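You operate a simulated robot arm through the tools that you are given. There is no shell and no other tool. Be economical: measure what you need, move in short steps, check, and stop when the job is done.

Carry out the task below with a simulated two-armed robot. There is one attempt and no reset: what you move stays moved.

Task
Pick up the oil can labelled "HV 32" from the middle shelf of the steel rack with one hand, pass it to the other hand and put it on the top of the steel rack. Set down upright: oil can.

The check looks at the end state, three seconds after you hand in, the way a careful person would. Anything else that was tipped, shoved, dropped, spilled or broken makes it a failure.

Robot
Two 7-joint arms with two-finger parallel grippers on one trunk, on a base that drives. Base frame: it is fixed to the floor where the robot stands at the start and does not move with it; the origin is under the middle of the robot, x ahead of it, y to its left, z up; the surface under the hand at the start is at about z = 820. Units: mm, rad, N and s.
The left shoulder is at the start at [110, 169, 1488], the right one opposite. With the tool pointing down near the work surface each hand reaches from about 380 to 720 mm from the robot's upright axis, wherever it stands, measured 20 degrees to its own side. Places, roughly: top of the steel rack [600, -100, 800]. Payload 1.57 kg a hand.
Tool frame (each hand has its own): the origin (TCP) lies between the finger pads and is the grasp point; the fingertips stand 30 mm ahead of it; z points along the fingers, y is the line along which they close. The gripper opens to 80 mm. The fingers are 17 mm wide and 12 mm thick; the gripper's body (40 by 82 mm) begins 80 mm behind the TCP.
Orientation is told as [roll, pitch, yaw] about the base's x, y, z axes, in that order, counted from this pose: with the fingers straight down and closing along the base's y, the tool's x points along the base's -x, its y along +y and its z along -z.

Tools
- The arms move only by the tool arm_command. It takes "left_targets", "right_targets" or both (then of equal length, played together; a hand with none holds still); each is a list of rows, each a list of 7 numbers: the turn, a rotation vector about the tool's x, y, z in units of 180 degrees (1.0 is 180 degrees), then the shift along the tool's x, y, z in units of 400 mm (1.0 is 400 mm), then the opening, from 0 (shut) to 1 (fully open). In form: [[rx, ry, rz, x, y, z, fingers], ...]. A call has 1 to 8 rows; each row is the pose to reach, as a shift and turn from the pose commanded when the call began, along the tool's axes at that moment. A call with a number of a shift or a turn outside -1 to 1 is refused whole. Each row takes 0.2 s and may step no farther than 50 mm and 0.15 rad from the row before; otherwise, or with a gripper value out of range, the whole call is refused. Where a pose cannot be reached the arm comes as near as it can. A force on the tool above 40 N (or 10 N above the force at the start of the call, whichever is more), or a blocked arm, ends the call early, and 0.2 s more pass. The fingers move at their own pace (about 72 mm/s each) and stop on an object; they squeeze with about 39 N. The grip force told is the motor's: it shows also when the fingers shut on nothing. Time passes only in rows, and 0.2 s behind the last, so rows that repeat a pose let the fingers close. It gives the time, the measured TCP pose, the force on the tool (base axes), the opening and the grip force at its end, in the units of the frame above (readings bear some noise), with the torque about the TCP (base axes, N m) and any sound that the robot's microphone picked up.
- Cameras (640 x 400 px; columns grow to the right, rows downward): "scene" is now at [151.9, -8.7, 1665.3]; the picture's right is [-0.14, -0.99, 0.00], its down [-0.80, 0.11, -0.59] and it looks along [0.59, -0.08, -0.80] (base axes); focal length 278 px, centre (320, 200). "left" rides on the left gripper at [72, 7, -122] in its tool frame; the picture's right is [-0.09, 1.00, 0.00], its down [-0.84, -0.08, -0.54] and it looks along [-0.54, -0.05, 0.84] (tool axes); focal length 238 px, centre (320, 200). "right" rides on the right gripper at [72, -6, -122] in its tool frame; the picture's right is [0.09, 1.00, 0.00], its down [-0.84, 0.08, -0.54] and it looks along [-0.54, 0.05, 0.84] (tool axes); focal length 238 px, centre (320, 200). There is no depth. A picture from a camera that has moved, and an enlarged one, comes with that camera's place and axes in the base frame and with its lens.
- capture(camera): a new picture of that camera. The clock stands still meanwhile.
- slide_trunk(by): slides the trunk up (or, below 0, down) by that many mm; the arms and the scene camera ride with it, the base frame stays. It gives what a move gives, with no picture.
- drive_base(legs): drives the robot by 1 to 6 legs, each [ahead, left, turn to the left] in mm, mm and rad, along the robot's own axes; the way and the turn of a leg run together, so that a leg with both is an arc; at most 1500 mm and 3.142 rad a leg. The arms and the cameras ride along, it lands a little off, and it stops where it bumps. It gives what a move gives.
- aim_head(pan, tilt): turns the head with the scene camera to pan (to the left, within 1.501 rad either way) and tilt (down, from -0.506 to 1.204), counted from straight ahead of the robot. It gives what a move gives.
- close_up(camera, box): a new picture of the part [left, top, right, bottom] of that camera's present view, enlarged. The clock stands still meanwhile.
- job_done(): hands the job in; it is judged then, once.

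Work in short steps. Places have to be worked out from the pictures, the camera data and where the tool is seen: move nearer, look again, correct. Check each grasp and each placing, and mend what went wrong. You have 120 turns and 108 pictures in all, those below and enlarged ones among them. Open the grippers and draw the arms clear of the work before you hand the job in, unless the task says otherwise; then end with one line.

The tools are called after "Request:" as a command line: name --argument value ..., lists and objects as JSON in quotes. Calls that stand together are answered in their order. arm_command: Moves the arms, as the interface text tells. Its arguments: {"type":"object","properties":{"left_targets":{"type":"array","items":{"type":"array","items":{"type":"number"}}},"right_targets":{"type":"array","items":{"type":"array","items":{"type":"number"}}}},"required":[]} The other tools are called the same way: slide_trunk (by) slides the trunk up or down; drive_base (legs) drives the base; aim_head (pan, tilt) turns the head that bears the scene camera; capture (camera) takes a picture; close_up (camera, box) takes an enlarged picture of a part of a camera's view; job_done () hands the job in.

At the start:

```text
t: 0.0
left_position: [605.0, 372.8, 1229.3]
left_tcp_rot: [0.0, -0.001, 0.002]
left_force: [0.3, 0.0, -0.1]
left_moment: [0.0, 0.03, -0.01]
left_finger_gap: 79.8
left_grasp_force: 0.0
right_position: [720.7, -157.2, 1114.4]
right_tcp_rot: [0.001, 0.0, -0.001]
right_force: [0.1, 0.1, 0.3]
right_moment: [0.0, 0.0, 0.0]
right_finger_gap: 79.9
right_grasp_force: 0.0
trunk travel left (down, up): [-802.0, 88.0]
robot x, y, heading: [1.1, 0.8, 0.001]
head pan, tilt: [-0.138, 0.934]
```

scene: 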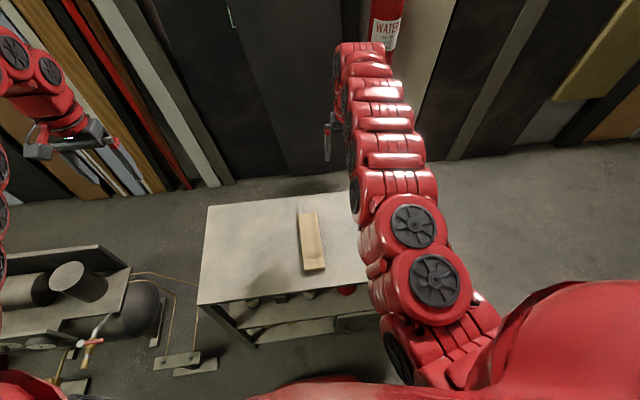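
right: 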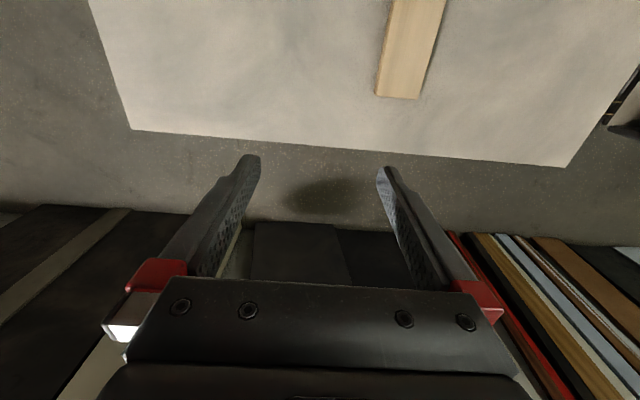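
left: 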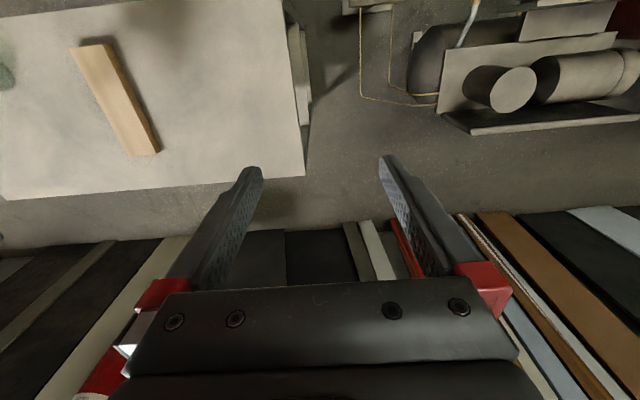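

The rack top spans about x 450–810, y −500–340, with a plank lying on it. I'll back the robot off so I can see the front of the rack.

Request:
drive_base --legs '[[-600, 0, 0]]'

Request:
aim_head --pan 0.0 --tilt 0.6

Request:
slide_trunk --by -400

Request:
capture --camera "scene"

```text
t: 3.4
left_position: [3.2, 371.3, 1228.9]
left_tcp_rot: [0.001, 0.0, -0.006]
left_force: [-0.7, 0.5, -0.5]
left_moment: [-0.02, 0.0, 0.0]
left_finger_gap: 80.0
left_grasp_force: 0.1
right_position: [113.8, -160.7, 1113.3]
right_tcp_rot: [0.0, 0.002, -0.006]
right_force: [-0.2, -0.4, -0.2]
right_moment: [-0.01, 0.0, 0.01]
right_finger_gap: 80.1
right_grasp_force: 0.0
trunk travel left (down, up): [-802.0, 88.0]
robot x, y, heading: [-606.6, 7.8, -0.007]
head pan, tilt: [-0.138, 0.934]
```

```text
t: 4.2
left_position: [2.0, 370.3, 1230.1]
left_tcp_rot: [-0.001, 0.001, -0.005]
left_force: [-0.2, -0.5, -0.3]
left_moment: [0.0, -0.01, -0.01]
left_finger_gap: 80.2
left_grasp_force: 0.0
right_position: [114.0, -161.0, 1113.5]
right_tcp_rot: [0.0, 0.001, -0.006]
right_force: [0.9, -0.6, 0.7]
right_moment: [0.02, -0.01, -0.02]
right_finger_gap: 80.0
right_grasp_force: 0.0
trunk travel left (down, up): [-802.0, 88.0]
robot x, y, heading: [-606.4, -0.5, -0.007]
head pan, tilt: [0.0, 0.6]
```

```text
t: 8.1
left_position: [1.7, 370.7, 830.2]
left_tcp_rot: [0.0, 0.001, -0.007]
left_force: [-0.8, 0.6, -0.1]
left_moment: [-0.01, 0.02, 0.02]
left_finger_gap: 79.9
left_grasp_force: 0.1
right_position: [113.4, -160.2, 714.6]
right_tcp_rot: [0.0, -0.001, -0.007]
right_force: [-0.7, 0.3, 0.6]
right_moment: [-0.02, -0.03, 0.0]
right_finger_gap: 79.9
right_grasp_force: 0.1
trunk travel left (down, up): [-402.0, 488.0]
robot x, y, heading: [-606.1, 1.5, -0.014]
head pan, tilt: [0.0, 0.6]
```

```text
104 pictures are left
camera scene: at [-438.8, 2.2, 1292.7], right [-0.01, -1.0, 0.0], down [-0.57, 0.0, -0.82], along [0.82, -0.01, -0.57], focal length 278 px, centre (320, 200)
```

scene: 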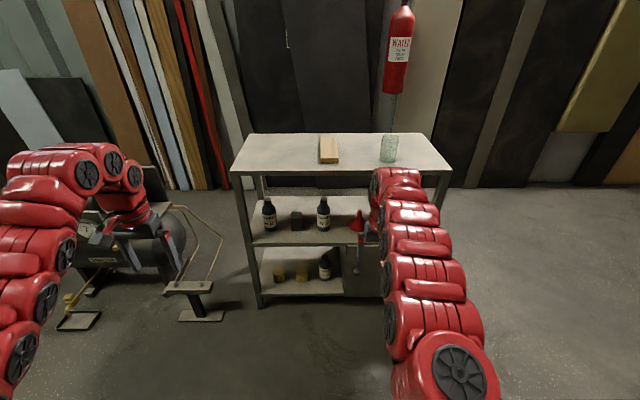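

Now the shelves show. I'll enlarge the rack.

Request:
close_up --camera "scene" --box '[230, 120, 460, 310]'

Request:
slide_trunk --by -250

Request:
aim_head --pan 0.0 --tilt 0.4

Request:
capture --camera "scene"

```text
2.11 times, centred on (345, 215) of scene
camera zoom: at [-438.8, 2.2, 1292.7], right [-0.01, -1.0, 0.0], down [-0.57, 0.0, -0.82], along [0.82, -0.01, -0.57], focal length 585 px, centre (267, 168)
```

zoom: 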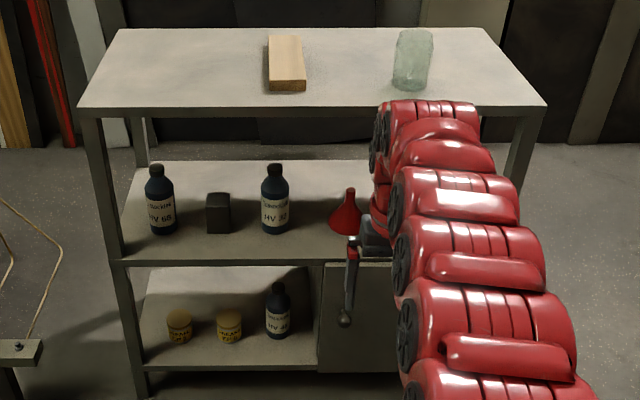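

```text
t: 10.7
left_position: [2.0, 370.5, 579.6]
left_tcp_rot: [0.0, 0.001, -0.008]
left_force: [-0.2, 0.4, 0.4]
left_moment: [0.03, -0.02, 0.01]
left_finger_gap: 80.0
left_grasp_force: 0.1
right_position: [113.2, -160.2, 463.2]
right_tcp_rot: [-0.001, 0.001, -0.007]
right_force: [-0.1, 0.5, 0.2]
right_moment: [0.02, 0.0, -0.01]
right_finger_gap: 80.1
right_grasp_force: 0.0
trunk travel left (down, up): [-152.0, 738.0]
robot x, y, heading: [-607.8, -0.3, -0.006]
head pan, tilt: [0.0, 0.6]
```

```text
t: 11.4
left_position: [1.5, 371.3, 579.0]
left_tcp_rot: [0.001, 0.0, -0.007]
left_force: [0.4, -0.2, -0.5]
left_moment: [-0.01, 0.01, -0.01]
left_finger_gap: 80.2
left_grasp_force: 0.1
right_position: [114.4, -161.1, 463.6]
right_tcp_rot: [-0.001, -0.001, -0.008]
right_force: [-0.7, 0.6, 0.0]
right_moment: [-0.01, 0.0, 0.01]
right_finger_gap: 80.2
right_grasp_force: 0.1
trunk travel left (down, up): [-152.0, 738.0]
robot x, y, heading: [-605.1, 1.6, -0.01]
head pan, tilt: [0.0, 0.4]
```

```text
102 pictures are left
camera scene: at [-434.5, 2.2, 1060.8], right [-0.01, -1.0, 0.0], down [-0.39, 0.0, -0.92], along [0.92, -0.01, -0.39], focal length 278 px, centre (320, 200)
```

scene: 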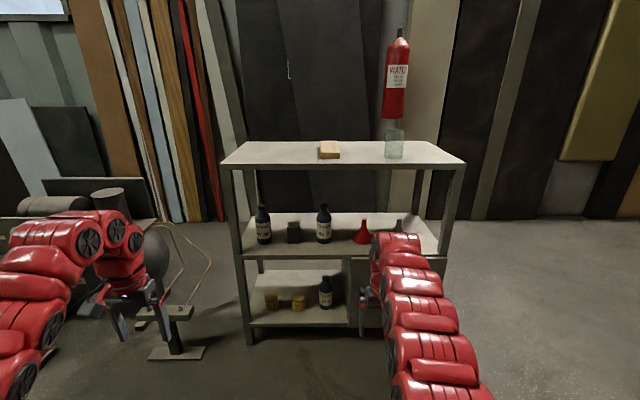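

HV 32 is the second bottle on the middle shelf, around [570, −24, 450]. I'll zoom in for better measurement.

Request:
close_up --camera "scene" --box '[230, 130, 390, 230]'

Request:
close_up --camera "scene" --box '[240, 190, 400, 290]'

```text
4.00 times, centred on (310, 180) of scene
camera zoom: at [-434.5, 2.2, 1060.8], right [-0.01, -1.0, 0.0], down [-0.39, 0.0, -0.92], along [0.92, -0.01, -0.39], focal length 1111 px, centre (360, 280)
```

zoom: 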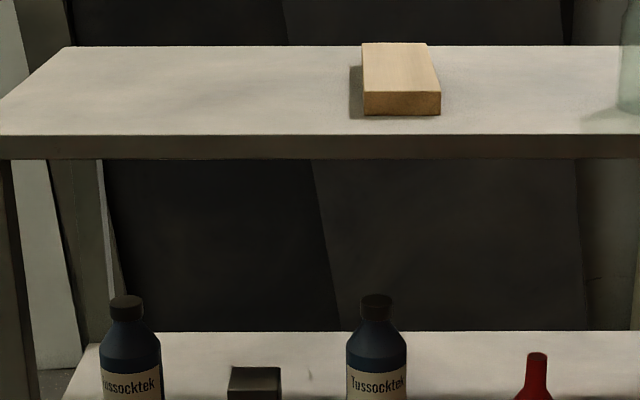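

```text
4.00 times, centred on (320, 240) of scene
camera zoom: at [-434.5, 2.2, 1060.8], right [-0.01, -1.0, 0.0], down [-0.39, 0.0, -0.92], along [0.92, -0.01, -0.39], focal length 1111 px, centre (320, 40)
```

zoom: 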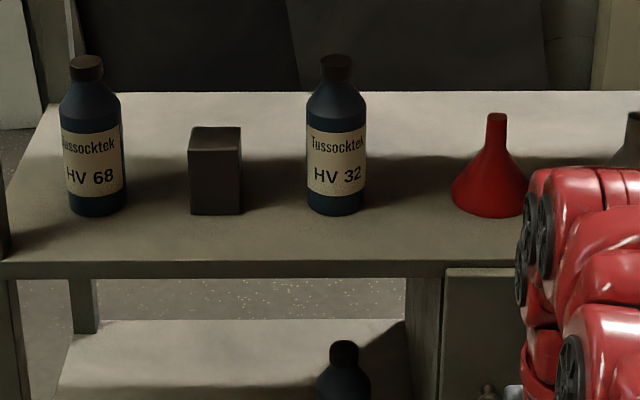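

HV 32 is about 62 mm in diameter and 168 mm tall, centred near [571, −26] on a shelf at z≈455. I'll pitch the right hand to 30° below horizontal, pointing forward, while still clear of the rack.

Request:
arm_command --right_targets '[[0, -0.0475, 0, 0, 0, -0.03, 1], [0, -0.095, 0, 0, 0, -0.06, 1], [0, -0.1425, 0, 0, 0, -0.09, 1], [0, -0.19, 0, 0, 0, -0.12, 1], [0, -0.2375, 0, 0, 0, -0.15, 1], [0, -0.285, 0, 0, 0, -0.175, 1], [0, -0.3325, 0, 0, 0, -0.175, 1], [0, -0.3325, 0, 0, 0, -0.175, 1]]'

Request:
capture --camera "right"

Request:
capture --camera "scene"

```text
t: 13.2
left_position: [1.9, 371.8, 580.4]
left_tcp_rot: [0.001, 0.001, -0.007]
left_force: [0.9, -0.5, -0.1]
left_moment: [-0.03, -0.01, 0.04]
left_finger_gap: 80.2
left_grasp_force: 0.3
right_position: [113.6, -161.4, 533.2]
right_tcp_rot: [-0.002, -1.046, -0.006]
right_force: [0.1, -0.4, 0.3]
right_moment: [0.01, 0.01, -0.03]
right_finger_gap: 80.2
right_grasp_force: 0.1
right hand out of reach, approached as far as the arm can: row 3
trunk travel left (down, up): [-152.0, 738.0]
robot x, y, heading: [-607.5, 1.0, -0.009]
head pan, tilt: [0.0, 0.4]
```

```text
99 pictures are left
camera right: at [-26.5, -168.1, 533.3], right [-0.04, 1.0, -0.08], down [-0.05, 0.08, 1.0], along [1.0, 0.04, 0.05], focal length 238 px, centre (320, 200)
```

right: 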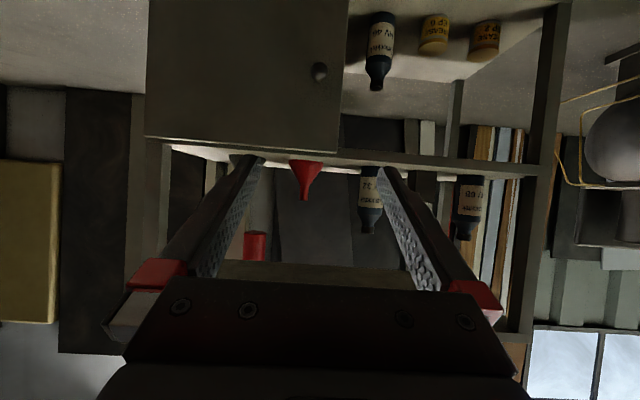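

```text
98 pictures are left
camera scene: at [-434.4, 2.1, 1060.9], right [-0.01, -1.0, 0.0], down [-0.39, 0.0, -0.92], along [0.92, -0.01, -0.39], focal length 278 px, centre (320, 200)
```

scene: 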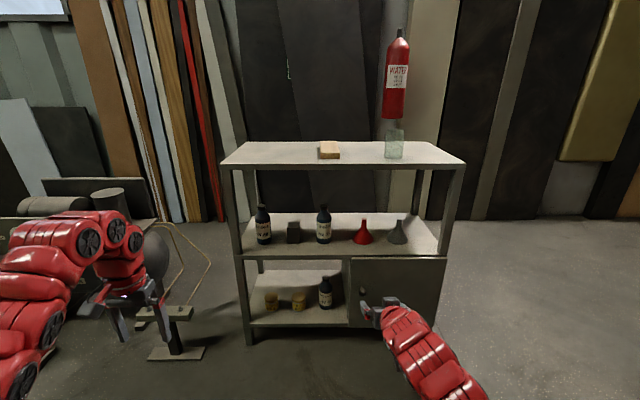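

The view confirms the shelf layout. I'll sidestep left to line the right hand up with HV 32, then move up near the shelf front.

Request:
drive_base --legs '[[0, 136, 0.009], [270, 0, 0]]'

Request:
capture --camera "right"

Request:
capture --camera "scene"

```text
t: 16.0
left_position: [266.4, 514.8, 579.7]
left_tcp_rot: [-0.001, 0.0, 0.002]
left_force: [-0.2, -0.3, 0.1]
left_moment: [0.0, 0.01, 0.0]
left_finger_gap: 79.9
left_grasp_force: 0.1
right_position: [384.6, -14.8, 533.0]
right_tcp_rot: [-0.001, -1.044, 0.004]
right_force: [0.2, 0.1, 0.2]
right_moment: [-0.03, 0.01, -0.03]
right_finger_gap: 80.1
right_grasp_force: 0.1
trunk travel left (down, up): [-152.0, 738.0]
robot x, y, heading: [-338.9, 142.1, -0.0]
head pan, tilt: [0.0, 0.4]
```

```text
97 pictures are left
camera right: at [243.4, -23.5, 533.3], right [-0.05, 1.0, -0.08], down [-0.05, 0.08, 1.0], along [1.0, 0.05, 0.04], focal length 238 px, centre (320, 200)
```

right: 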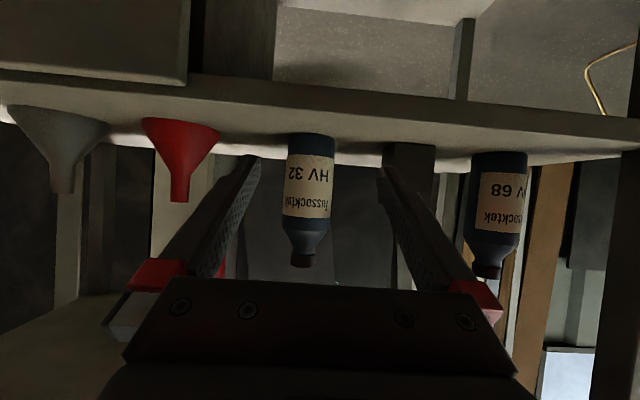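

```text
96 pictures are left
camera scene: at [-166.5, 142.4, 1060.8], right [0.0, -1.0, 0.0], down [-0.39, 0.0, -0.92], along [0.92, 0.0, -0.39], focal length 278 px, centre (320, 200)
```

scene: 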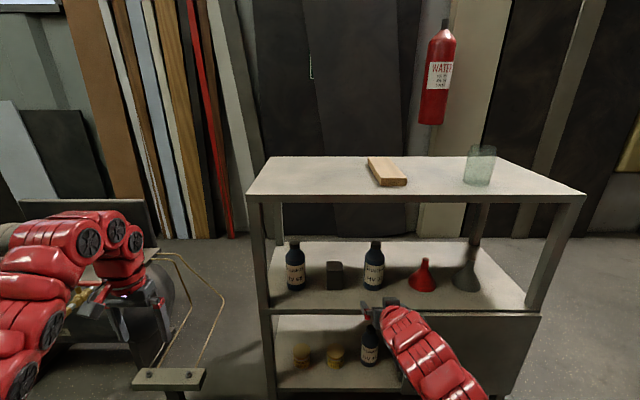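

HV 32's axis is near [566, −25]. I'll drive 105 mm in, stopping the tips just short of the bottle, then correct with the arm.

Request:
arm_command --right_targets '[[0, 0, 0, 0.017, -0.026, 0.01, 1], [0, 0, 0, 0.017, -0.026, 0.01, 1]]'

Request:
drive_base --legs '[[100, 0, 0]]'

Request:
capture --camera "right"

Request:
capture --camera "scene"

```text
t: 16.6
left_position: [265.9, 515.9, 579.3]
left_tcp_rot: [0.0, 0.0, 0.006]
left_force: [0.1, -0.7, 0.0]
left_moment: [0.01, 0.01, 0.03]
left_finger_gap: 80.0
left_grasp_force: 0.0
right_position: [384.8, -24.1, 525.1]
right_tcp_rot: [-0.002, -1.045, 0.006]
right_force: [0.2, -0.1, 0.6]
right_moment: [0.01, -0.01, -0.01]
right_finger_gap: 80.1
right_grasp_force: 0.1
trunk travel left (down, up): [-152.0, 738.0]
robot x, y, heading: [-336.5, 138.5, 0.002]
head pan, tilt: [0.0, 0.4]
```

```text
t: 17.7
left_position: [365.1, 516.5, 579.3]
left_tcp_rot: [0.001, 0.0, 0.003]
left_force: [0.3, 0.4, 0.1]
left_moment: [0.04, -0.02, -0.01]
left_finger_gap: 80.1
left_grasp_force: 0.2
right_position: [483.3, -24.6, 525.8]
right_tcp_rot: [-0.002, -1.044, 0.006]
right_force: [0.1, 0.0, 0.0]
right_moment: [0.0, 0.04, -0.02]
right_finger_gap: 79.9
right_grasp_force: 0.0
trunk travel left (down, up): [-152.0, 738.0]
robot x, y, heading: [-239.0, 140.5, 0.001]
head pan, tilt: [0.0, 0.4]
```

```text
95 pictures are left
camera right: at [342.5, -33.4, 525.1], right [-0.05, 1.0, -0.08], down [-0.05, 0.08, 1.0], along [1.0, 0.05, 0.04], focal length 238 px, centre (320, 200)
```

right: 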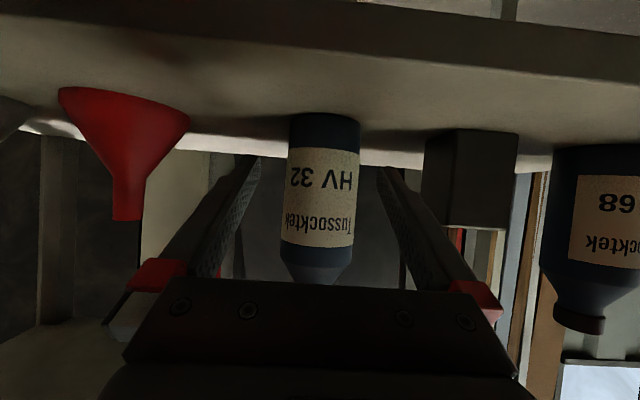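

```text
94 pictures are left
camera scene: at [-67.4, 142.7, 1060.8], right [0.0, -1.0, 0.0], down [-0.39, 0.0, -0.92], along [0.92, 0.0, -0.39], focal length 278 px, centre (320, 200)
```

scene: 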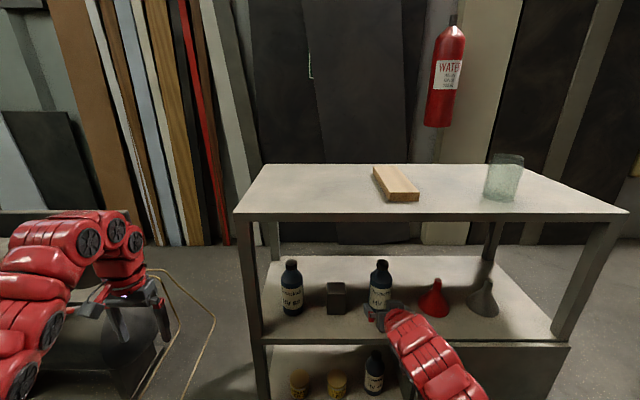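

Bottle lines up about 5 mm left of the hand's centre line. I'll shift y +4.5 mm, advance 76 mm, and look before closing.

Request:
arm_command --right_targets '[[0, 0, 0, 0, 0.011, 0, 1], [0, 0, 0, -0.032, 0.011, 0.055, 1], [0, 0, 0, -0.064, 0.011, 0.11, 1], [0, 0, 0, -0.095, 0.011, 0.1645, 1], [0, 0, 0, -0.095, 0.011, 0.1645, 1]]'

Request:
capture --camera "right"

Request:
close_up --camera "scene" --box '[310, 230, 470, 330]'

```text
t: 18.9
left_position: [365.8, 515.4, 578.4]
left_tcp_rot: [0.001, 0.001, 0.001]
left_force: [0.2, 0.2, -0.4]
left_moment: [-0.01, 0.03, 0.0]
left_finger_gap: 80.3
left_grasp_force: 0.0
right_position: [560.0, -19.0, 524.5]
right_tcp_rot: [-0.004, -1.044, 0.008]
right_force: [0.0, 0.9, -0.2]
right_moment: [0.0, 0.03, -0.01]
right_finger_gap: 80.1
right_grasp_force: 0.0
trunk travel left (down, up): [-152.0, 738.0]
robot x, y, heading: [-240.6, 141.4, 0.001]
head pan, tilt: [0.0, 0.4]
```

```text
93 pictures are left
camera right: at [419.6, -27.4, 524.6], right [-0.05, 1.0, -0.08], down [-0.05, 0.08, 1.0], along [1.0, 0.05, 0.04], focal length 238 px, centre (320, 200)
```

right: 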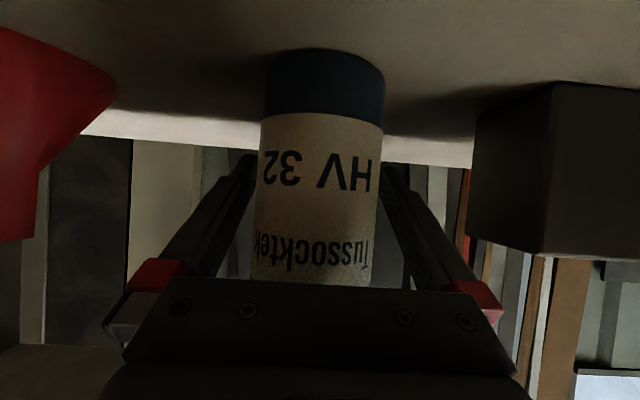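

```text
4.00 times, centred on (390, 280) of scene
camera zoom: at [-67.6, 142.7, 1060.8], right [0.0, -1.0, 0.0], down [-0.39, 0.0, -0.92], along [0.92, 0.0, -0.39], focal length 1111 px, centre (40, -120)
```

zoom: 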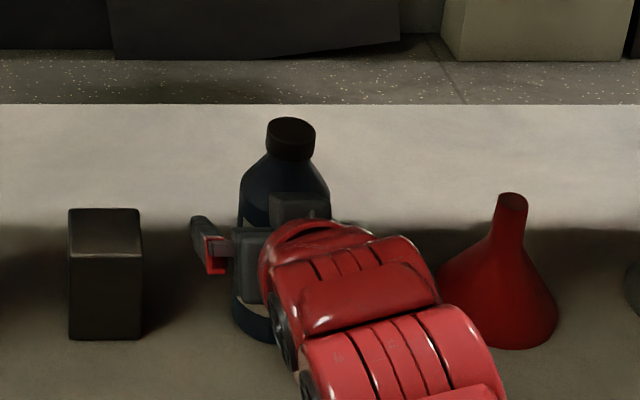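

The bottle's axis is at x≈546, so the hand is about 13 mm too deep and 3 mm left. I'll correct that and close gently.

Request:
arm_command --right_targets '[[0, 0, 0, 0.016, -0.008, -0.028, 1], [0, 0, 0, 0.016, -0.008, -0.028, 1], [0, 0, 0, 0.016, -0.008, -0.028, 0.6], [0, 0, 0, 0.016, -0.008, -0.028, 0.3], [0, 0, 0, 0.016, -0.008, -0.028, 0], [0, 0, 0, 0.016, -0.008, -0.028, 0]]'

Request:
capture --camera "right"

```text
t: 20.3
left_position: [365.9, 516.3, 579.7]
left_tcp_rot: [0.0, -0.001, 0.002]
left_force: [-0.1, 0.0, 0.3]
left_moment: [-0.01, -0.01, 0.0]
left_finger_gap: 80.1
left_grasp_force: 0.2
right_position: [547.9, -22.5, 524.7]
right_tcp_rot: [-0.001, -1.045, 0.005]
right_force: [0.5, 1.0, 1.4]
right_moment: [0.16, -0.07, 0.02]
right_finger_gap: 57.9
right_grasp_force: 39.5
trunk travel left (down, up): [-152.0, 738.0]
robot x, y, heading: [-237.7, 138.5, 0.007]
head pan, tilt: [0.0, 0.4]
```

```text
91 pictures are left
camera right: at [406.1, -31.2, 525.4], right [-0.05, 1.0, -0.08], down [-0.05, 0.08, 1.0], along [1.0, 0.05, 0.04], focal length 238 px, centre (320, 200)
```

right: 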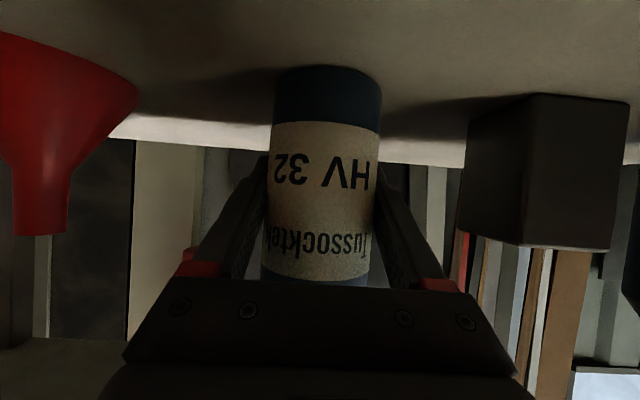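

Gripped at 58 mm, 39 N. I'll lift 25 mm straight up and check.

Request:
arm_command --right_targets '[[0, 0, 0, -0.018, 0, -0.0104, 0], [0, 0, 0, -0.036, 0, -0.0208, 0], [0, 0, 0, -0.054, 0, -0.0312, 0], [0, 0, 0, -0.054, 0, -0.0312, 0]]'

Request:
capture --camera "right"

Request:
close_up --camera "scene" --box '[310, 230, 470, 330]'

```text
t: 21.3
left_position: [365.4, 516.2, 579.5]
left_tcp_rot: [0.0, 0.0, 0.004]
left_force: [-0.4, 0.2, 0.5]
left_moment: [0.01, 0.01, 0.02]
left_finger_gap: 80.1
left_grasp_force: 0.0
right_position: [547.1, -23.3, 549.5]
right_tcp_rot: [-0.001, -1.042, 0.006]
right_force: [0.5, 0.3, -3.8]
right_moment: [0.0, -0.04, -0.02]
right_finger_gap: 58.0
right_grasp_force: 39.1
trunk travel left (down, up): [-152.0, 738.0]
robot x, y, heading: [-240.6, 141.3, 0.004]
head pan, tilt: [0.0, 0.4]
```

```text
90 pictures are left
camera right: at [406.2, -31.9, 549.6], right [-0.05, 1.0, -0.08], down [-0.05, 0.08, 1.0], along [1.0, 0.05, 0.04], focal length 238 px, centre (320, 200)
```

right: 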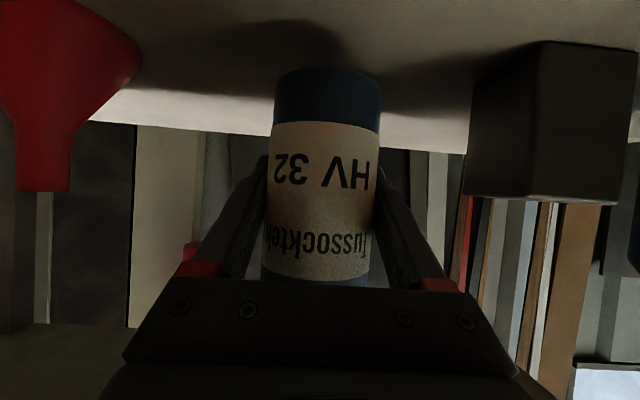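

```text
4.00 times, centred on (390, 280) of scene
camera zoom: at [-67.3, 142.6, 1060.8], right [0.0, -1.0, 0.0], down [-0.39, 0.0, -0.92], along [0.92, 0.0, -0.39], focal length 1111 px, centre (40, -120)
```

zoom: 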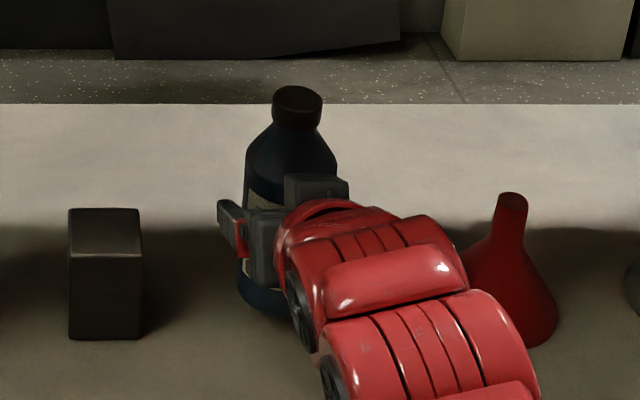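

Bottle held, upright. I'll back straight out 400 mm, then raise the trunk to have the bottle above rack-top height.

Request:
drive_base --legs '[[-400, 0, 0]]'

Request:
slide_trunk --by 450

Request:
aim_head --pan 0.0 --tilt 0.75

Request:
capture --camera "scene"

Request:
capture --camera "right"

```text
t: 23.9
left_position: [-39.1, 513.9, 579.3]
left_tcp_rot: [0.001, 0.0, 0.003]
left_force: [0.6, 0.0, -0.2]
left_moment: [0.01, 0.01, 0.03]
left_finger_gap: 80.3
left_grasp_force: 0.0
right_position: [142.5, -24.6, 549.8]
right_tcp_rot: [-0.002, -1.044, 0.003]
right_force: [-0.4, -0.5, -4.3]
right_moment: [0.0, -0.03, -0.01]
right_finger_gap: 58.1
right_grasp_force: 39.0
trunk travel left (down, up): [-152.0, 738.0]
robot x, y, heading: [-643.9, 139.2, 0.002]
head pan, tilt: [0.0, 0.4]
```

```text
refused: 450 is not a number from -400 to 400
```

```text
t: 24.7
left_position: [-38.8, 514.5, 578.4]
left_tcp_rot: [0.0, 0.0, 0.004]
left_force: [-0.4, 0.4, 0.4]
left_moment: [-0.02, 0.0, 0.0]
left_finger_gap: 80.1
left_grasp_force: 0.0
right_position: [142.0, -25.8, 549.1]
right_tcp_rot: [-0.001, -1.044, 0.003]
right_force: [0.4, 0.4, -4.0]
right_moment: [-0.02, -0.01, -0.01]
right_finger_gap: 58.1
right_grasp_force: 38.9
trunk travel left (down, up): [-152.0, 738.0]
robot x, y, heading: [-644.8, 135.4, 0.003]
head pan, tilt: [0.0, 0.75]
```

```text
88 pictures are left
camera scene: at [-481.8, 141.3, 1029.7], right [0.0, -1.0, 0.0], down [-0.68, 0.0, -0.73], along [0.73, 0.0, -0.68], focal length 278 px, centre (320, 200)
```

scene: 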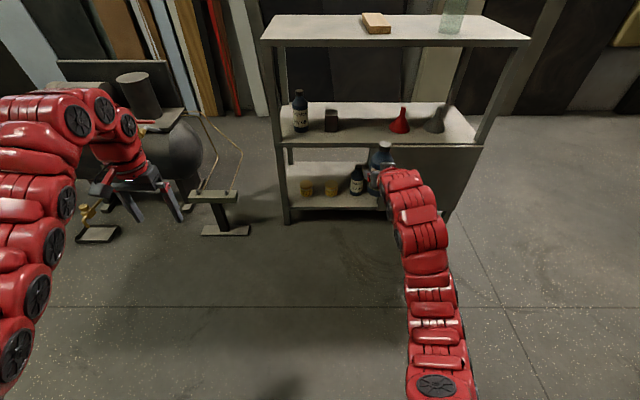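

```text
87 pictures are left
camera right: at [1.4, -33.2, 549.5], right [-0.05, 1.0, -0.08], down [-0.05, 0.08, 1.0], along [1.0, 0.05, 0.04], focal length 238 px, centre (320, 200)
```

right: 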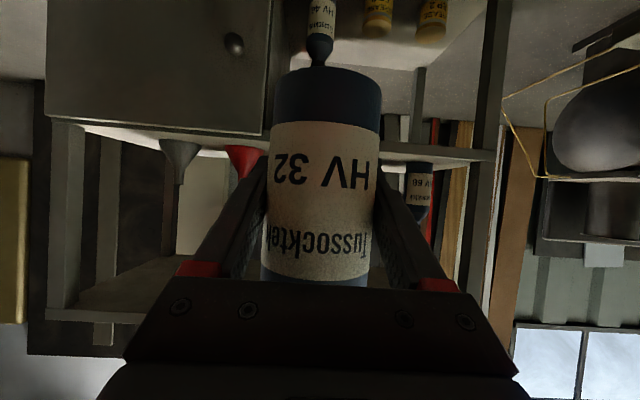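

Clear of the rack. I'll raise the trunk 400 mm, then bring the bottle closer with the right hand while starting to turn the left hand to point toward −y, tilted down.

Request:
slide_trunk --by 400

Request:
arm_command --right_targets '[[0, 0, 0, 0.023, 0.036, -0.04, 0], [0, 0, 0, 0.046, 0.071, -0.08, 0], [0, 0, 0, 0.07, 0.107, -0.121, 0], [0, 0, 0, 0.093, 0.143, -0.161, 0], [0, 0, 0, 0.116, 0.179, -0.201, 0], [0, 0, 0, 0.139, 0.214, -0.241, 0], [0, 0, 0, 0.1625, 0.25, -0.2815, 0]]' --left_targets '[[0.01996, -0.01996, 0.03457, 0, 0, -0.02, 1], [0.03992, -0.03992, 0.06914, 0, 0, -0.04, 1], [0.05988, -0.05988, 0.10371, 0, 0, -0.06, 1], [0.07984, -0.07984, 0.13828, 0, 0, -0.08, 1], [0.0998, -0.0998, 0.17285, 0, 0, -0.1, 1], [0.11976, -0.11976, 0.20742, 0, 0, -0.12, 1], [0.13972, -0.13972, 0.24199, 0, 0, -0.15, 1]]'

Request:
arm_command --left_targets '[[0.01996, -0.01996, 0.03457, 0, 0, 0, 1], [0.03992, -0.03992, 0.06914, 0, 0, 0, 1], [0.05988, -0.05988, 0.10371, 0, 0, 0, 1], [0.07984, -0.07984, 0.13828, 0, 0, 0, 1], [0.0998, -0.0998, 0.17285, 0, 0, 0, 1], [0.1199, -0.1199, 0.2077, 0, 0, 0, 1]]'

Request:
capture --camera "scene"

Request:
capture --camera "left"

```text
t: 28.5
left_position: [-38.8, 514.5, 978.8]
left_tcp_rot: [0.0, 0.002, 0.003]
left_force: [-0.8, 0.7, 0.1]
left_moment: [-0.04, -0.01, -0.01]
left_finger_gap: 80.0
left_grasp_force: 0.0
right_position: [143.0, -24.6, 949.5]
right_tcp_rot: [-0.001, -1.044, 0.002]
right_force: [-0.3, 0.2, -3.9]
right_moment: [-0.01, -0.04, -0.03]
right_finger_gap: 57.8
right_grasp_force: 38.8
trunk travel left (down, up): [-552.0, 338.0]
robot x, y, heading: [-641.3, 143.2, 0.009]
head pan, tilt: [0.0, 0.75]
```

```text
t: 30.1
left_position: [-38.7, 514.4, 1038.0]
left_tcp_rot: [-0.261, -0.556, -0.708]
left_force: [-0.9, -0.1, 0.2]
left_moment: [-0.01, -0.01, -0.02]
left_finger_gap: 80.1
left_grasp_force: 0.1
right_position: [10.7, 77.6, 950.9]
right_tcp_rot: [-0.003, -1.045, 0.006]
right_force: [-0.6, 1.2, -4.7]
right_moment: [-0.03, -0.03, 0.02]
right_finger_gap: 57.9
right_grasp_force: 38.7
trunk travel left (down, up): [-552.0, 338.0]
robot x, y, heading: [-643.8, 140.4, -0.003]
head pan, tilt: [0.0, 0.75]
```

```text
t: 31.5
left_position: [-80.9, 426.4, 1063.8]
left_tcp_rot: [0.04, -1.047, -1.573]
left_force: [-0.6, 0.3, -0.2]
left_moment: [0.03, -0.04, 0.05]
left_finger_gap: 80.1
left_grasp_force: 0.1
left hand out of reach, approached as far as the arm can: row 3, 4, 5, 6
right_position: [9.9, 75.0, 951.8]
right_tcp_rot: [0.001, -1.045, 0.001]
right_force: [-0.8, -0.4, -2.9]
right_moment: [-0.01, 0.0, 0.0]
right_finger_gap: 58.1
right_grasp_force: 38.7
trunk travel left (down, up): [-552.0, 338.0]
robot x, y, heading: [-642.8, 138.5, 0.006]
head pan, tilt: [0.0, 0.75]
```

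```text
86 pictures are left
camera scene: at [-483.9, 140.7, 1430.0], right [0.0, -1.0, 0.0], down [-0.68, 0.0, -0.73], along [0.73, 0.0, -0.68], focal length 278 px, centre (320, 200)
```

scene: 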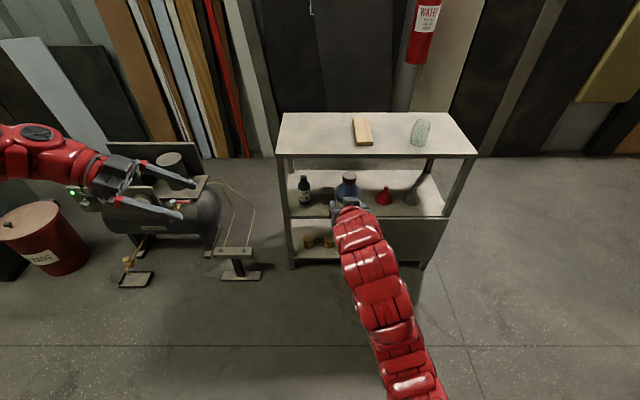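

```text
85 pictures are left
camera left: at [-77.2, 567.7, 1061.8], right [0.99, -0.01, 0.1], down [-0.1, 0.05, 0.99], along [-0.02, -1.0, 0.05], focal length 238 px, centre (320, 200)
```

left: 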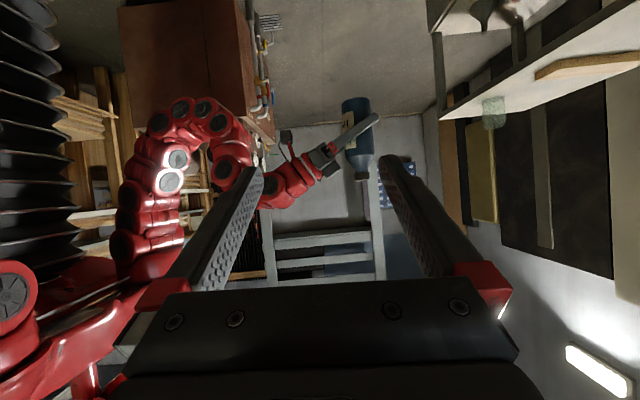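

Left hand is oriented and sees the upright bottle; cap near [5, 75, 1039]. I'll move the left hand to a standoff around [5, 225, 1040].

Request:
arm_command --left_targets '[[0, 0, 0, -0.04, 0.043, 0.093, 1], [0, 0, 0, -0.08, 0.086, 0.186, 1], [0, 0, 0, -0.12, 0.129, 0.279, 1], [0, 0, 0, -0.16, 0.172, 0.372, 1], [0, 0, 0, -0.199, 0.215, 0.465, 1], [0, 0, 0, -0.199, 0.215, 0.465, 1]]'

Request:
capture --camera "left"

Request:
capture --camera "scene"

```text
t: 32.9
left_position: [5.1, 224.5, 1039.4]
left_tcp_rot: [0.0, -1.047, -1.567]
left_force: [0.6, 0.7, 0.4]
left_moment: [-0.01, 0.0, -0.02]
left_finger_gap: 80.1
left_grasp_force: 0.0
right_position: [11.0, 75.8, 950.6]
right_tcp_rot: [-0.003, -1.043, 0.006]
right_force: [-0.9, -0.6, -3.1]
right_moment: [-0.03, -0.04, 0.01]
right_finger_gap: 57.9
right_grasp_force: 38.7
trunk travel left (down, up): [-552.0, 338.0]
robot x, y, heading: [-644.3, 142.8, -0.0]
head pan, tilt: [0.0, 0.75]
```

```text
84 pictures are left
camera left: at [11.8, 366.0, 1036.1], right [1.0, -0.04, 0.08], down [-0.08, 0.05, 1.0], along [-0.05, -1.0, 0.05], focal length 238 px, centre (320, 200)
```

left: 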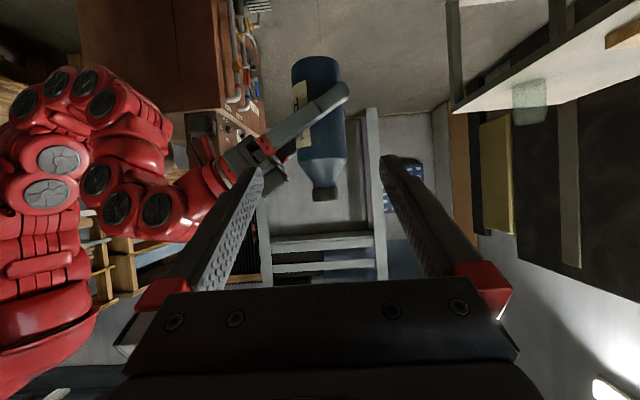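

```text
83 pictures are left
camera scene: at [-482.2, 142.1, 1429.8], right [0.0, -1.0, 0.0], down [-0.68, 0.0, -0.73], along [0.73, 0.0, -0.68], focal length 278 px, centre (320, 200)
```

scene: 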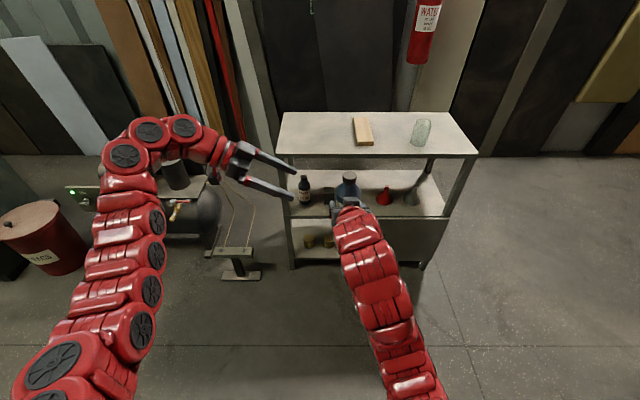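

Cap sits at about [4, 76, 1045]. I'll advance the left hand horizontally around it and look before closing.

Request:
arm_command --left_targets '[[0, 0, 0, -0.04, -0.0025, 0.062, 1], [0, 0, 0, -0.08, -0.0025, 0.125, 1], [0, 0, 0, -0.118, -0.0025, 0.19, 1], [0, 0, 0, -0.157, -0.0025, 0.254, 1], [0, 0, 0, -0.195, -0.0025, 0.3175, 1], [0, 0, 0, -0.195, -0.0025, 0.3175, 1]]'

Request:
capture --camera "left"

Request:
close_up --camera "scene" --box '[260, 130, 420, 230]'

```text
t: 34.0
left_position: [5.3, 112.6, 1042.5]
left_tcp_rot: [0.0, -1.042, -1.56]
left_force: [1.3, 4.9, 1.9]
left_moment: [-0.01, 0.1, -0.21]
left_finger_gap: 79.2
left_grasp_force: 0.1
right_position: [12.7, 65.6, 948.4]
right_tcp_rot: [-0.007, -1.041, -0.015]
right_force: [0.3, -4.0, -5.1]
right_moment: [0.33, -0.22, 0.21]
right_finger_gap: 58.0
right_grasp_force: 38.3
trunk travel left (down, up): [-552.0, 338.0]
robot x, y, heading: [-644.4, 138.8, 0.002]
head pan, tilt: [0.0, 0.75]
stopped in row 5 (right hand): the force on the tool passed its limit at 58 N (the readings are from after the stop); the commanded pose is now the measured one
```

```text
82 pictures are left
camera left: at [12.0, 253.5, 1040.3], right [1.0, -0.03, 0.08], down [-0.08, 0.04, 1.0], along [-0.04, -1.0, 0.04], focal length 238 px, centre (320, 200)
```

left: 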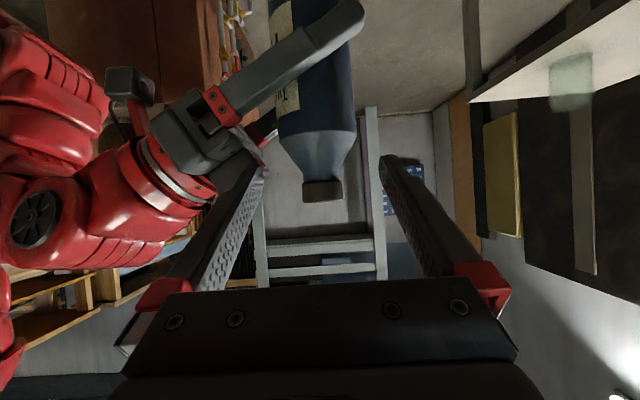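

```text
4.00 times, centred on (340, 180) of scene
camera zoom: at [-481.5, 141.0, 1429.7], right [0.0, -1.0, 0.0], down [-0.68, 0.0, -0.73], along [0.73, 0.0, -0.68], focal length 1111 px, centre (240, 280)
```

zoom: 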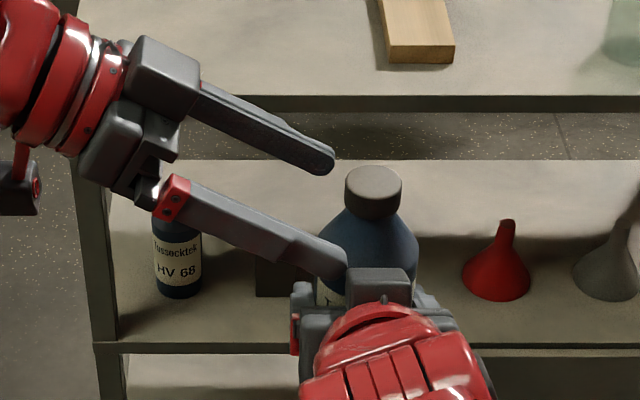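

The rear left finger bumped the right gripper's housing; the bottle is still held. I'll back out 60 mm, level the left hand (20° more) and narrow the opening to pass over that housing.

Request:
arm_command --left_targets '[[0, 0, 0, 0.0375, 0, -0.065, 1], [0, 0, 0, 0.075, 0, -0.13, 1], [0, -0.037, 0, 0.075, 0, -0.13, 0.68], [0, -0.074, 0, 0.075, 0, -0.13, 0.68], [0, -0.111, 0, 0.075, 0, -0.13, 0.68], [0, -0.111, 0, 0.075, 0, -0.13, 0.68]]'

Request:
capture --camera "left"

Request:
capture --camera "right"

Request:
close_up --camera "scene" --box '[260, 130, 420, 230]'

```text
t: 35.4
left_position: [4.8, 171.3, 1043.0]
left_tcp_rot: [0.0, -1.392, -1.56]
left_force: [0.7, -0.1, 0.0]
left_moment: [0.0, 0.01, -0.01]
left_finger_gap: 54.3
left_grasp_force: 0.0
right_position: [13.2, 66.6, 948.5]
right_tcp_rot: [-0.005, -1.041, -0.015]
right_force: [-0.9, -0.3, -3.9]
right_moment: [-0.03, -0.03, 0.03]
right_finger_gap: 57.9
right_grasp_force: 39.0
trunk travel left (down, up): [-552.0, 338.0]
robot x, y, heading: [-644.5, 138.3, 0.006]
head pan, tilt: [0.0, 0.75]
```

```text
80 pictures are left
camera left: at [11.6, 304.3, 993.1], right [1.0, -0.01, 0.09], down [-0.08, 0.38, 0.92], along [-0.04, -0.92, 0.38], focal length 238 px, centre (320, 200)
```

left: 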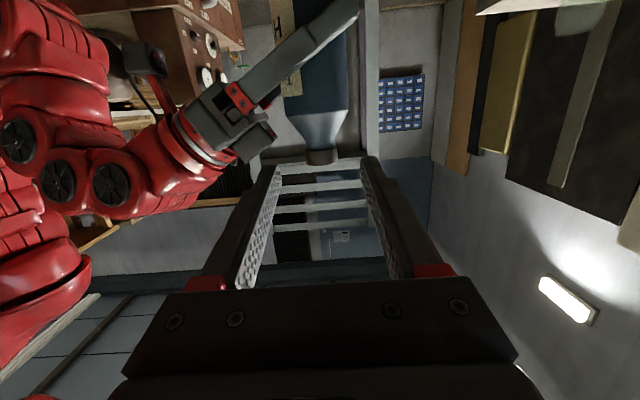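

```text
79 pictures are left
camera right: at [-128.7, 62.0, 949.7], right [-0.03, 1.0, -0.08], down [-0.04, 0.08, 1.0], along [1.0, 0.03, 0.04], focal length 238 px, centre (320, 200)
```

right: 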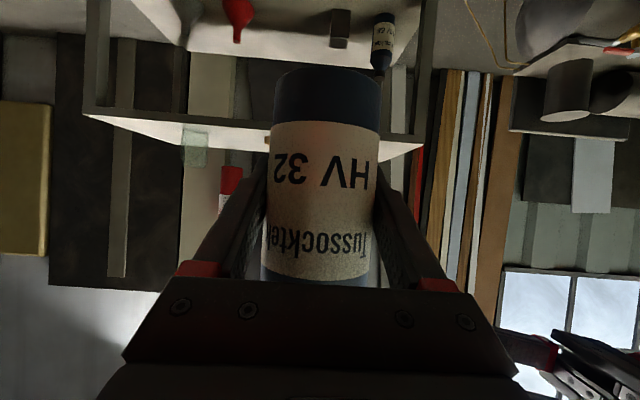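

```text
4.00 times, centred on (340, 180) of scene
camera zoom: at [-481.8, 141.2, 1429.7], right [0.0, -1.0, 0.0], down [-0.68, 0.0, -0.73], along [0.73, 0.0, -0.68], focal length 1111 px, centre (240, 280)
```

zoom: 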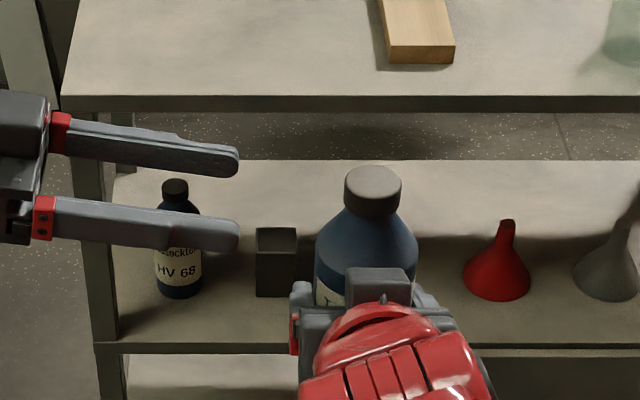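

The bottle hasn't slipped. I'll advance at z≈1048, x≈6 with the narrower opening onto the cap.

Request:
arm_command --left_targets '[[0, 0, 0, -0.024, 0.003, 0.063, 0.68], [0, 0, 0, -0.036, 0.003, 0.126, 0.68], [0, 0, 0, -0.047, 0.003, 0.19, 0.68], [0, 0, 0, -0.0586, 0.003, 0.2536, 0.68], [0, 0, 0, -0.0586, 0.003, 0.2536, 0.68]]'

Request:
capture --camera "left"

Request:
close_up --camera "scene" --box '[260, 130, 420, 230]'

```text
t: 36.6
left_position: [7.6, 68.4, 1045.5]
left_tcp_rot: [-0.004, -1.392, -1.554]
left_force: [0.5, -0.3, 0.3]
left_moment: [0.0, 0.0, -0.01]
left_finger_gap: 54.6
left_grasp_force: 0.1
right_position: [13.3, 67.5, 949.1]
right_tcp_rot: [-0.008, -1.041, -0.016]
right_force: [0.3, 0.3, -3.7]
right_moment: [0.02, 0.02, -0.02]
right_finger_gap: 57.9
right_grasp_force: 38.9
trunk travel left (down, up): [-552.0, 338.0]
robot x, y, heading: [-643.9, 143.2, 0.005]
head pan, tilt: [0.0, 0.75]
```

```text
77 pictures are left
camera left: at [13.7, 200.3, 995.5], right [1.0, 0.0, 0.09], down [-0.08, 0.38, 0.92], along [-0.04, -0.92, 0.38], focal length 238 px, centre (320, 200)
```

left: 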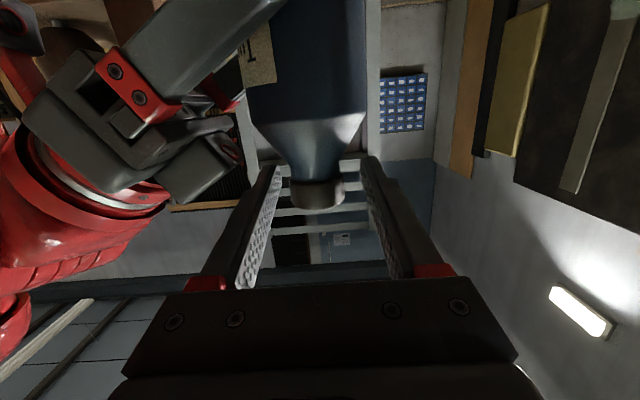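

```text
4.00 times, centred on (340, 180) of scene
camera zoom: at [-481.7, 141.6, 1429.7], right [0.0, -1.0, 0.0], down [-0.68, 0.0, -0.73], along [0.73, 0.0, -0.68], focal length 1111 px, centre (240, 280)
```

zoom: 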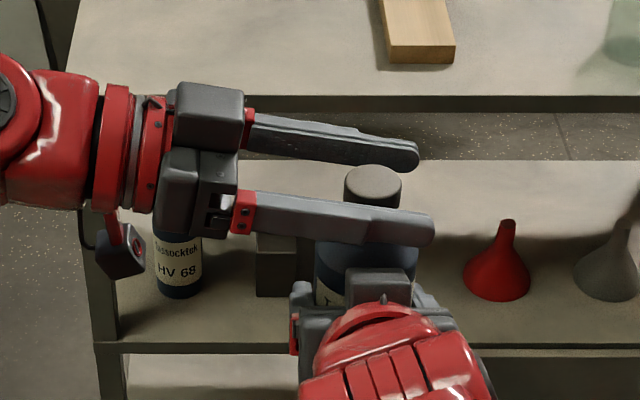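

The cap is between the left fingers. Closing the left hand.

Request:
arm_command --left_targets '[[0, 0, 0, 0, 0, 0, 0.5], [0, 0, 0, 0, 0, 0, 0.3], [0, 0, 0, 0, 0, 0, 0], [0, 0, 0, 0, 0, 0, 0], [0, 0, 0, 0, 0, 0, 0]]'

Request:
capture --camera "left"

Request:
close_up --camera "scene" --box '[260, 130, 420, 230]'

```text
t: 37.8
left_position: [7.2, 66.6, 1045.6]
left_tcp_rot: [-0.008, -1.391, -1.552]
left_force: [-16.5, 0.7, 0.3]
left_moment: [0.24, 0.69, 0.36]
left_finger_gap: 30.6
left_grasp_force: 39.0
right_position: [12.1, 66.5, 949.5]
right_tcp_rot: [-0.007, -1.041, -0.015]
right_force: [16.6, -0.4, -3.4]
right_moment: [-0.18, 0.92, -0.43]
right_finger_gap: 58.2
right_grasp_force: 39.0
trunk travel left (down, up): [-552.0, 338.0]
robot x, y, heading: [-644.4, 142.9, 0.007]
head pan, tilt: [0.0, 0.75]
```

```text
75 pictures are left
camera left: at [13.4, 199.8, 995.7], right [1.0, -0.01, 0.09], down [-0.08, 0.38, 0.92], along [-0.04, -0.92, 0.38], focal length 238 px, centre (320, 200)
```

left: 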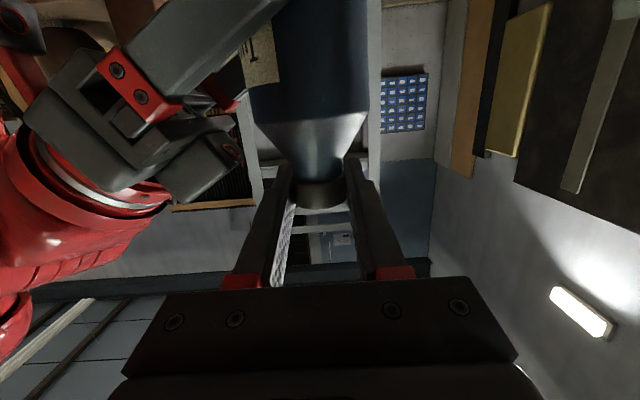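

```text
4.00 times, centred on (340, 180) of scene
camera zoom: at [-481.6, 141.3, 1429.7], right [0.0, -1.0, 0.0], down [-0.68, 0.0, -0.73], along [0.73, 0.0, -0.68], focal length 1111 px, centre (240, 280)
```

zoom: 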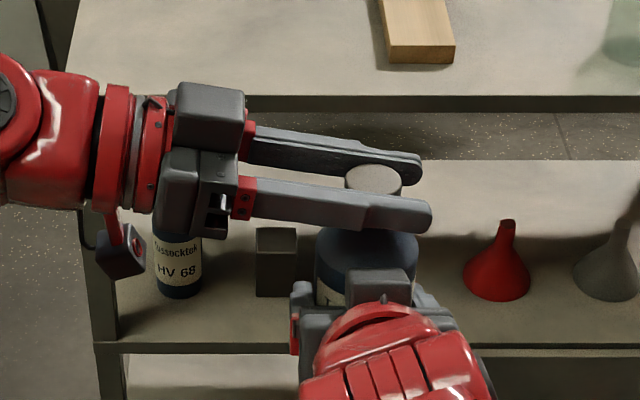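

Left holds the cap (30.6 mm), with 16 N of strain between hands along x. I'll ease the left hand −3 mm in x to relieve it.

Request:
arm_command --left_targets '[[0, 0, 0, 0, -0.0075, 0, 0], [0, 0, 0, 0, -0.0075, 0, 0]]'

```text
t: 38.4
left_position: [6.5, 68.1, 1045.7]
left_tcp_rot: [0.002, -1.388, -1.557]
left_force: [14.8, -5.6, 0.0]
left_moment: [-0.52, -0.34, 0.32]
left_finger_gap: 30.5
left_grasp_force: 39.3
right_position: [12.6, 67.7, 949.9]
right_tcp_rot: [-0.003, -1.039, -0.015]
right_force: [-15.3, 4.9, -2.2]
right_moment: [0.05, -1.06, -0.35]
right_finger_gap: 58.3
right_grasp_force: 39.3
trunk travel left (down, up): [-552.0, 338.0]
robot x, y, heading: [-638.1, 140.9, 0.005]
head pan, tilt: [0.0, 0.75]
```

Overshot; half back.

Request:
arm_command --left_targets '[[0, 0, 0, 0, 0.0037, 0, 0], [0, 0, 0, 0, 0.0037, 0, 0]]'

```text
t: 39.0
left_position: [4.9, 67.2, 1046.6]
left_tcp_rot: [-0.005, -1.39, -1.552]
left_force: [6.2, -5.0, -1.2]
left_moment: [-0.74, -0.22, 0.52]
left_finger_gap: 30.3
left_grasp_force: 38.8
right_position: [12.9, 66.0, 948.7]
right_tcp_rot: [-0.006, -1.043, -0.016]
right_force: [-6.4, 4.6, 2.1]
right_moment: [0.23, -0.37, -0.51]
right_finger_gap: 58.0
right_grasp_force: 38.7
trunk travel left (down, up): [-552.0, 338.0]
robot x, y, heading: [-645.8, 138.9, 0.006]
head pan, tilt: [0.0, 0.75]
```

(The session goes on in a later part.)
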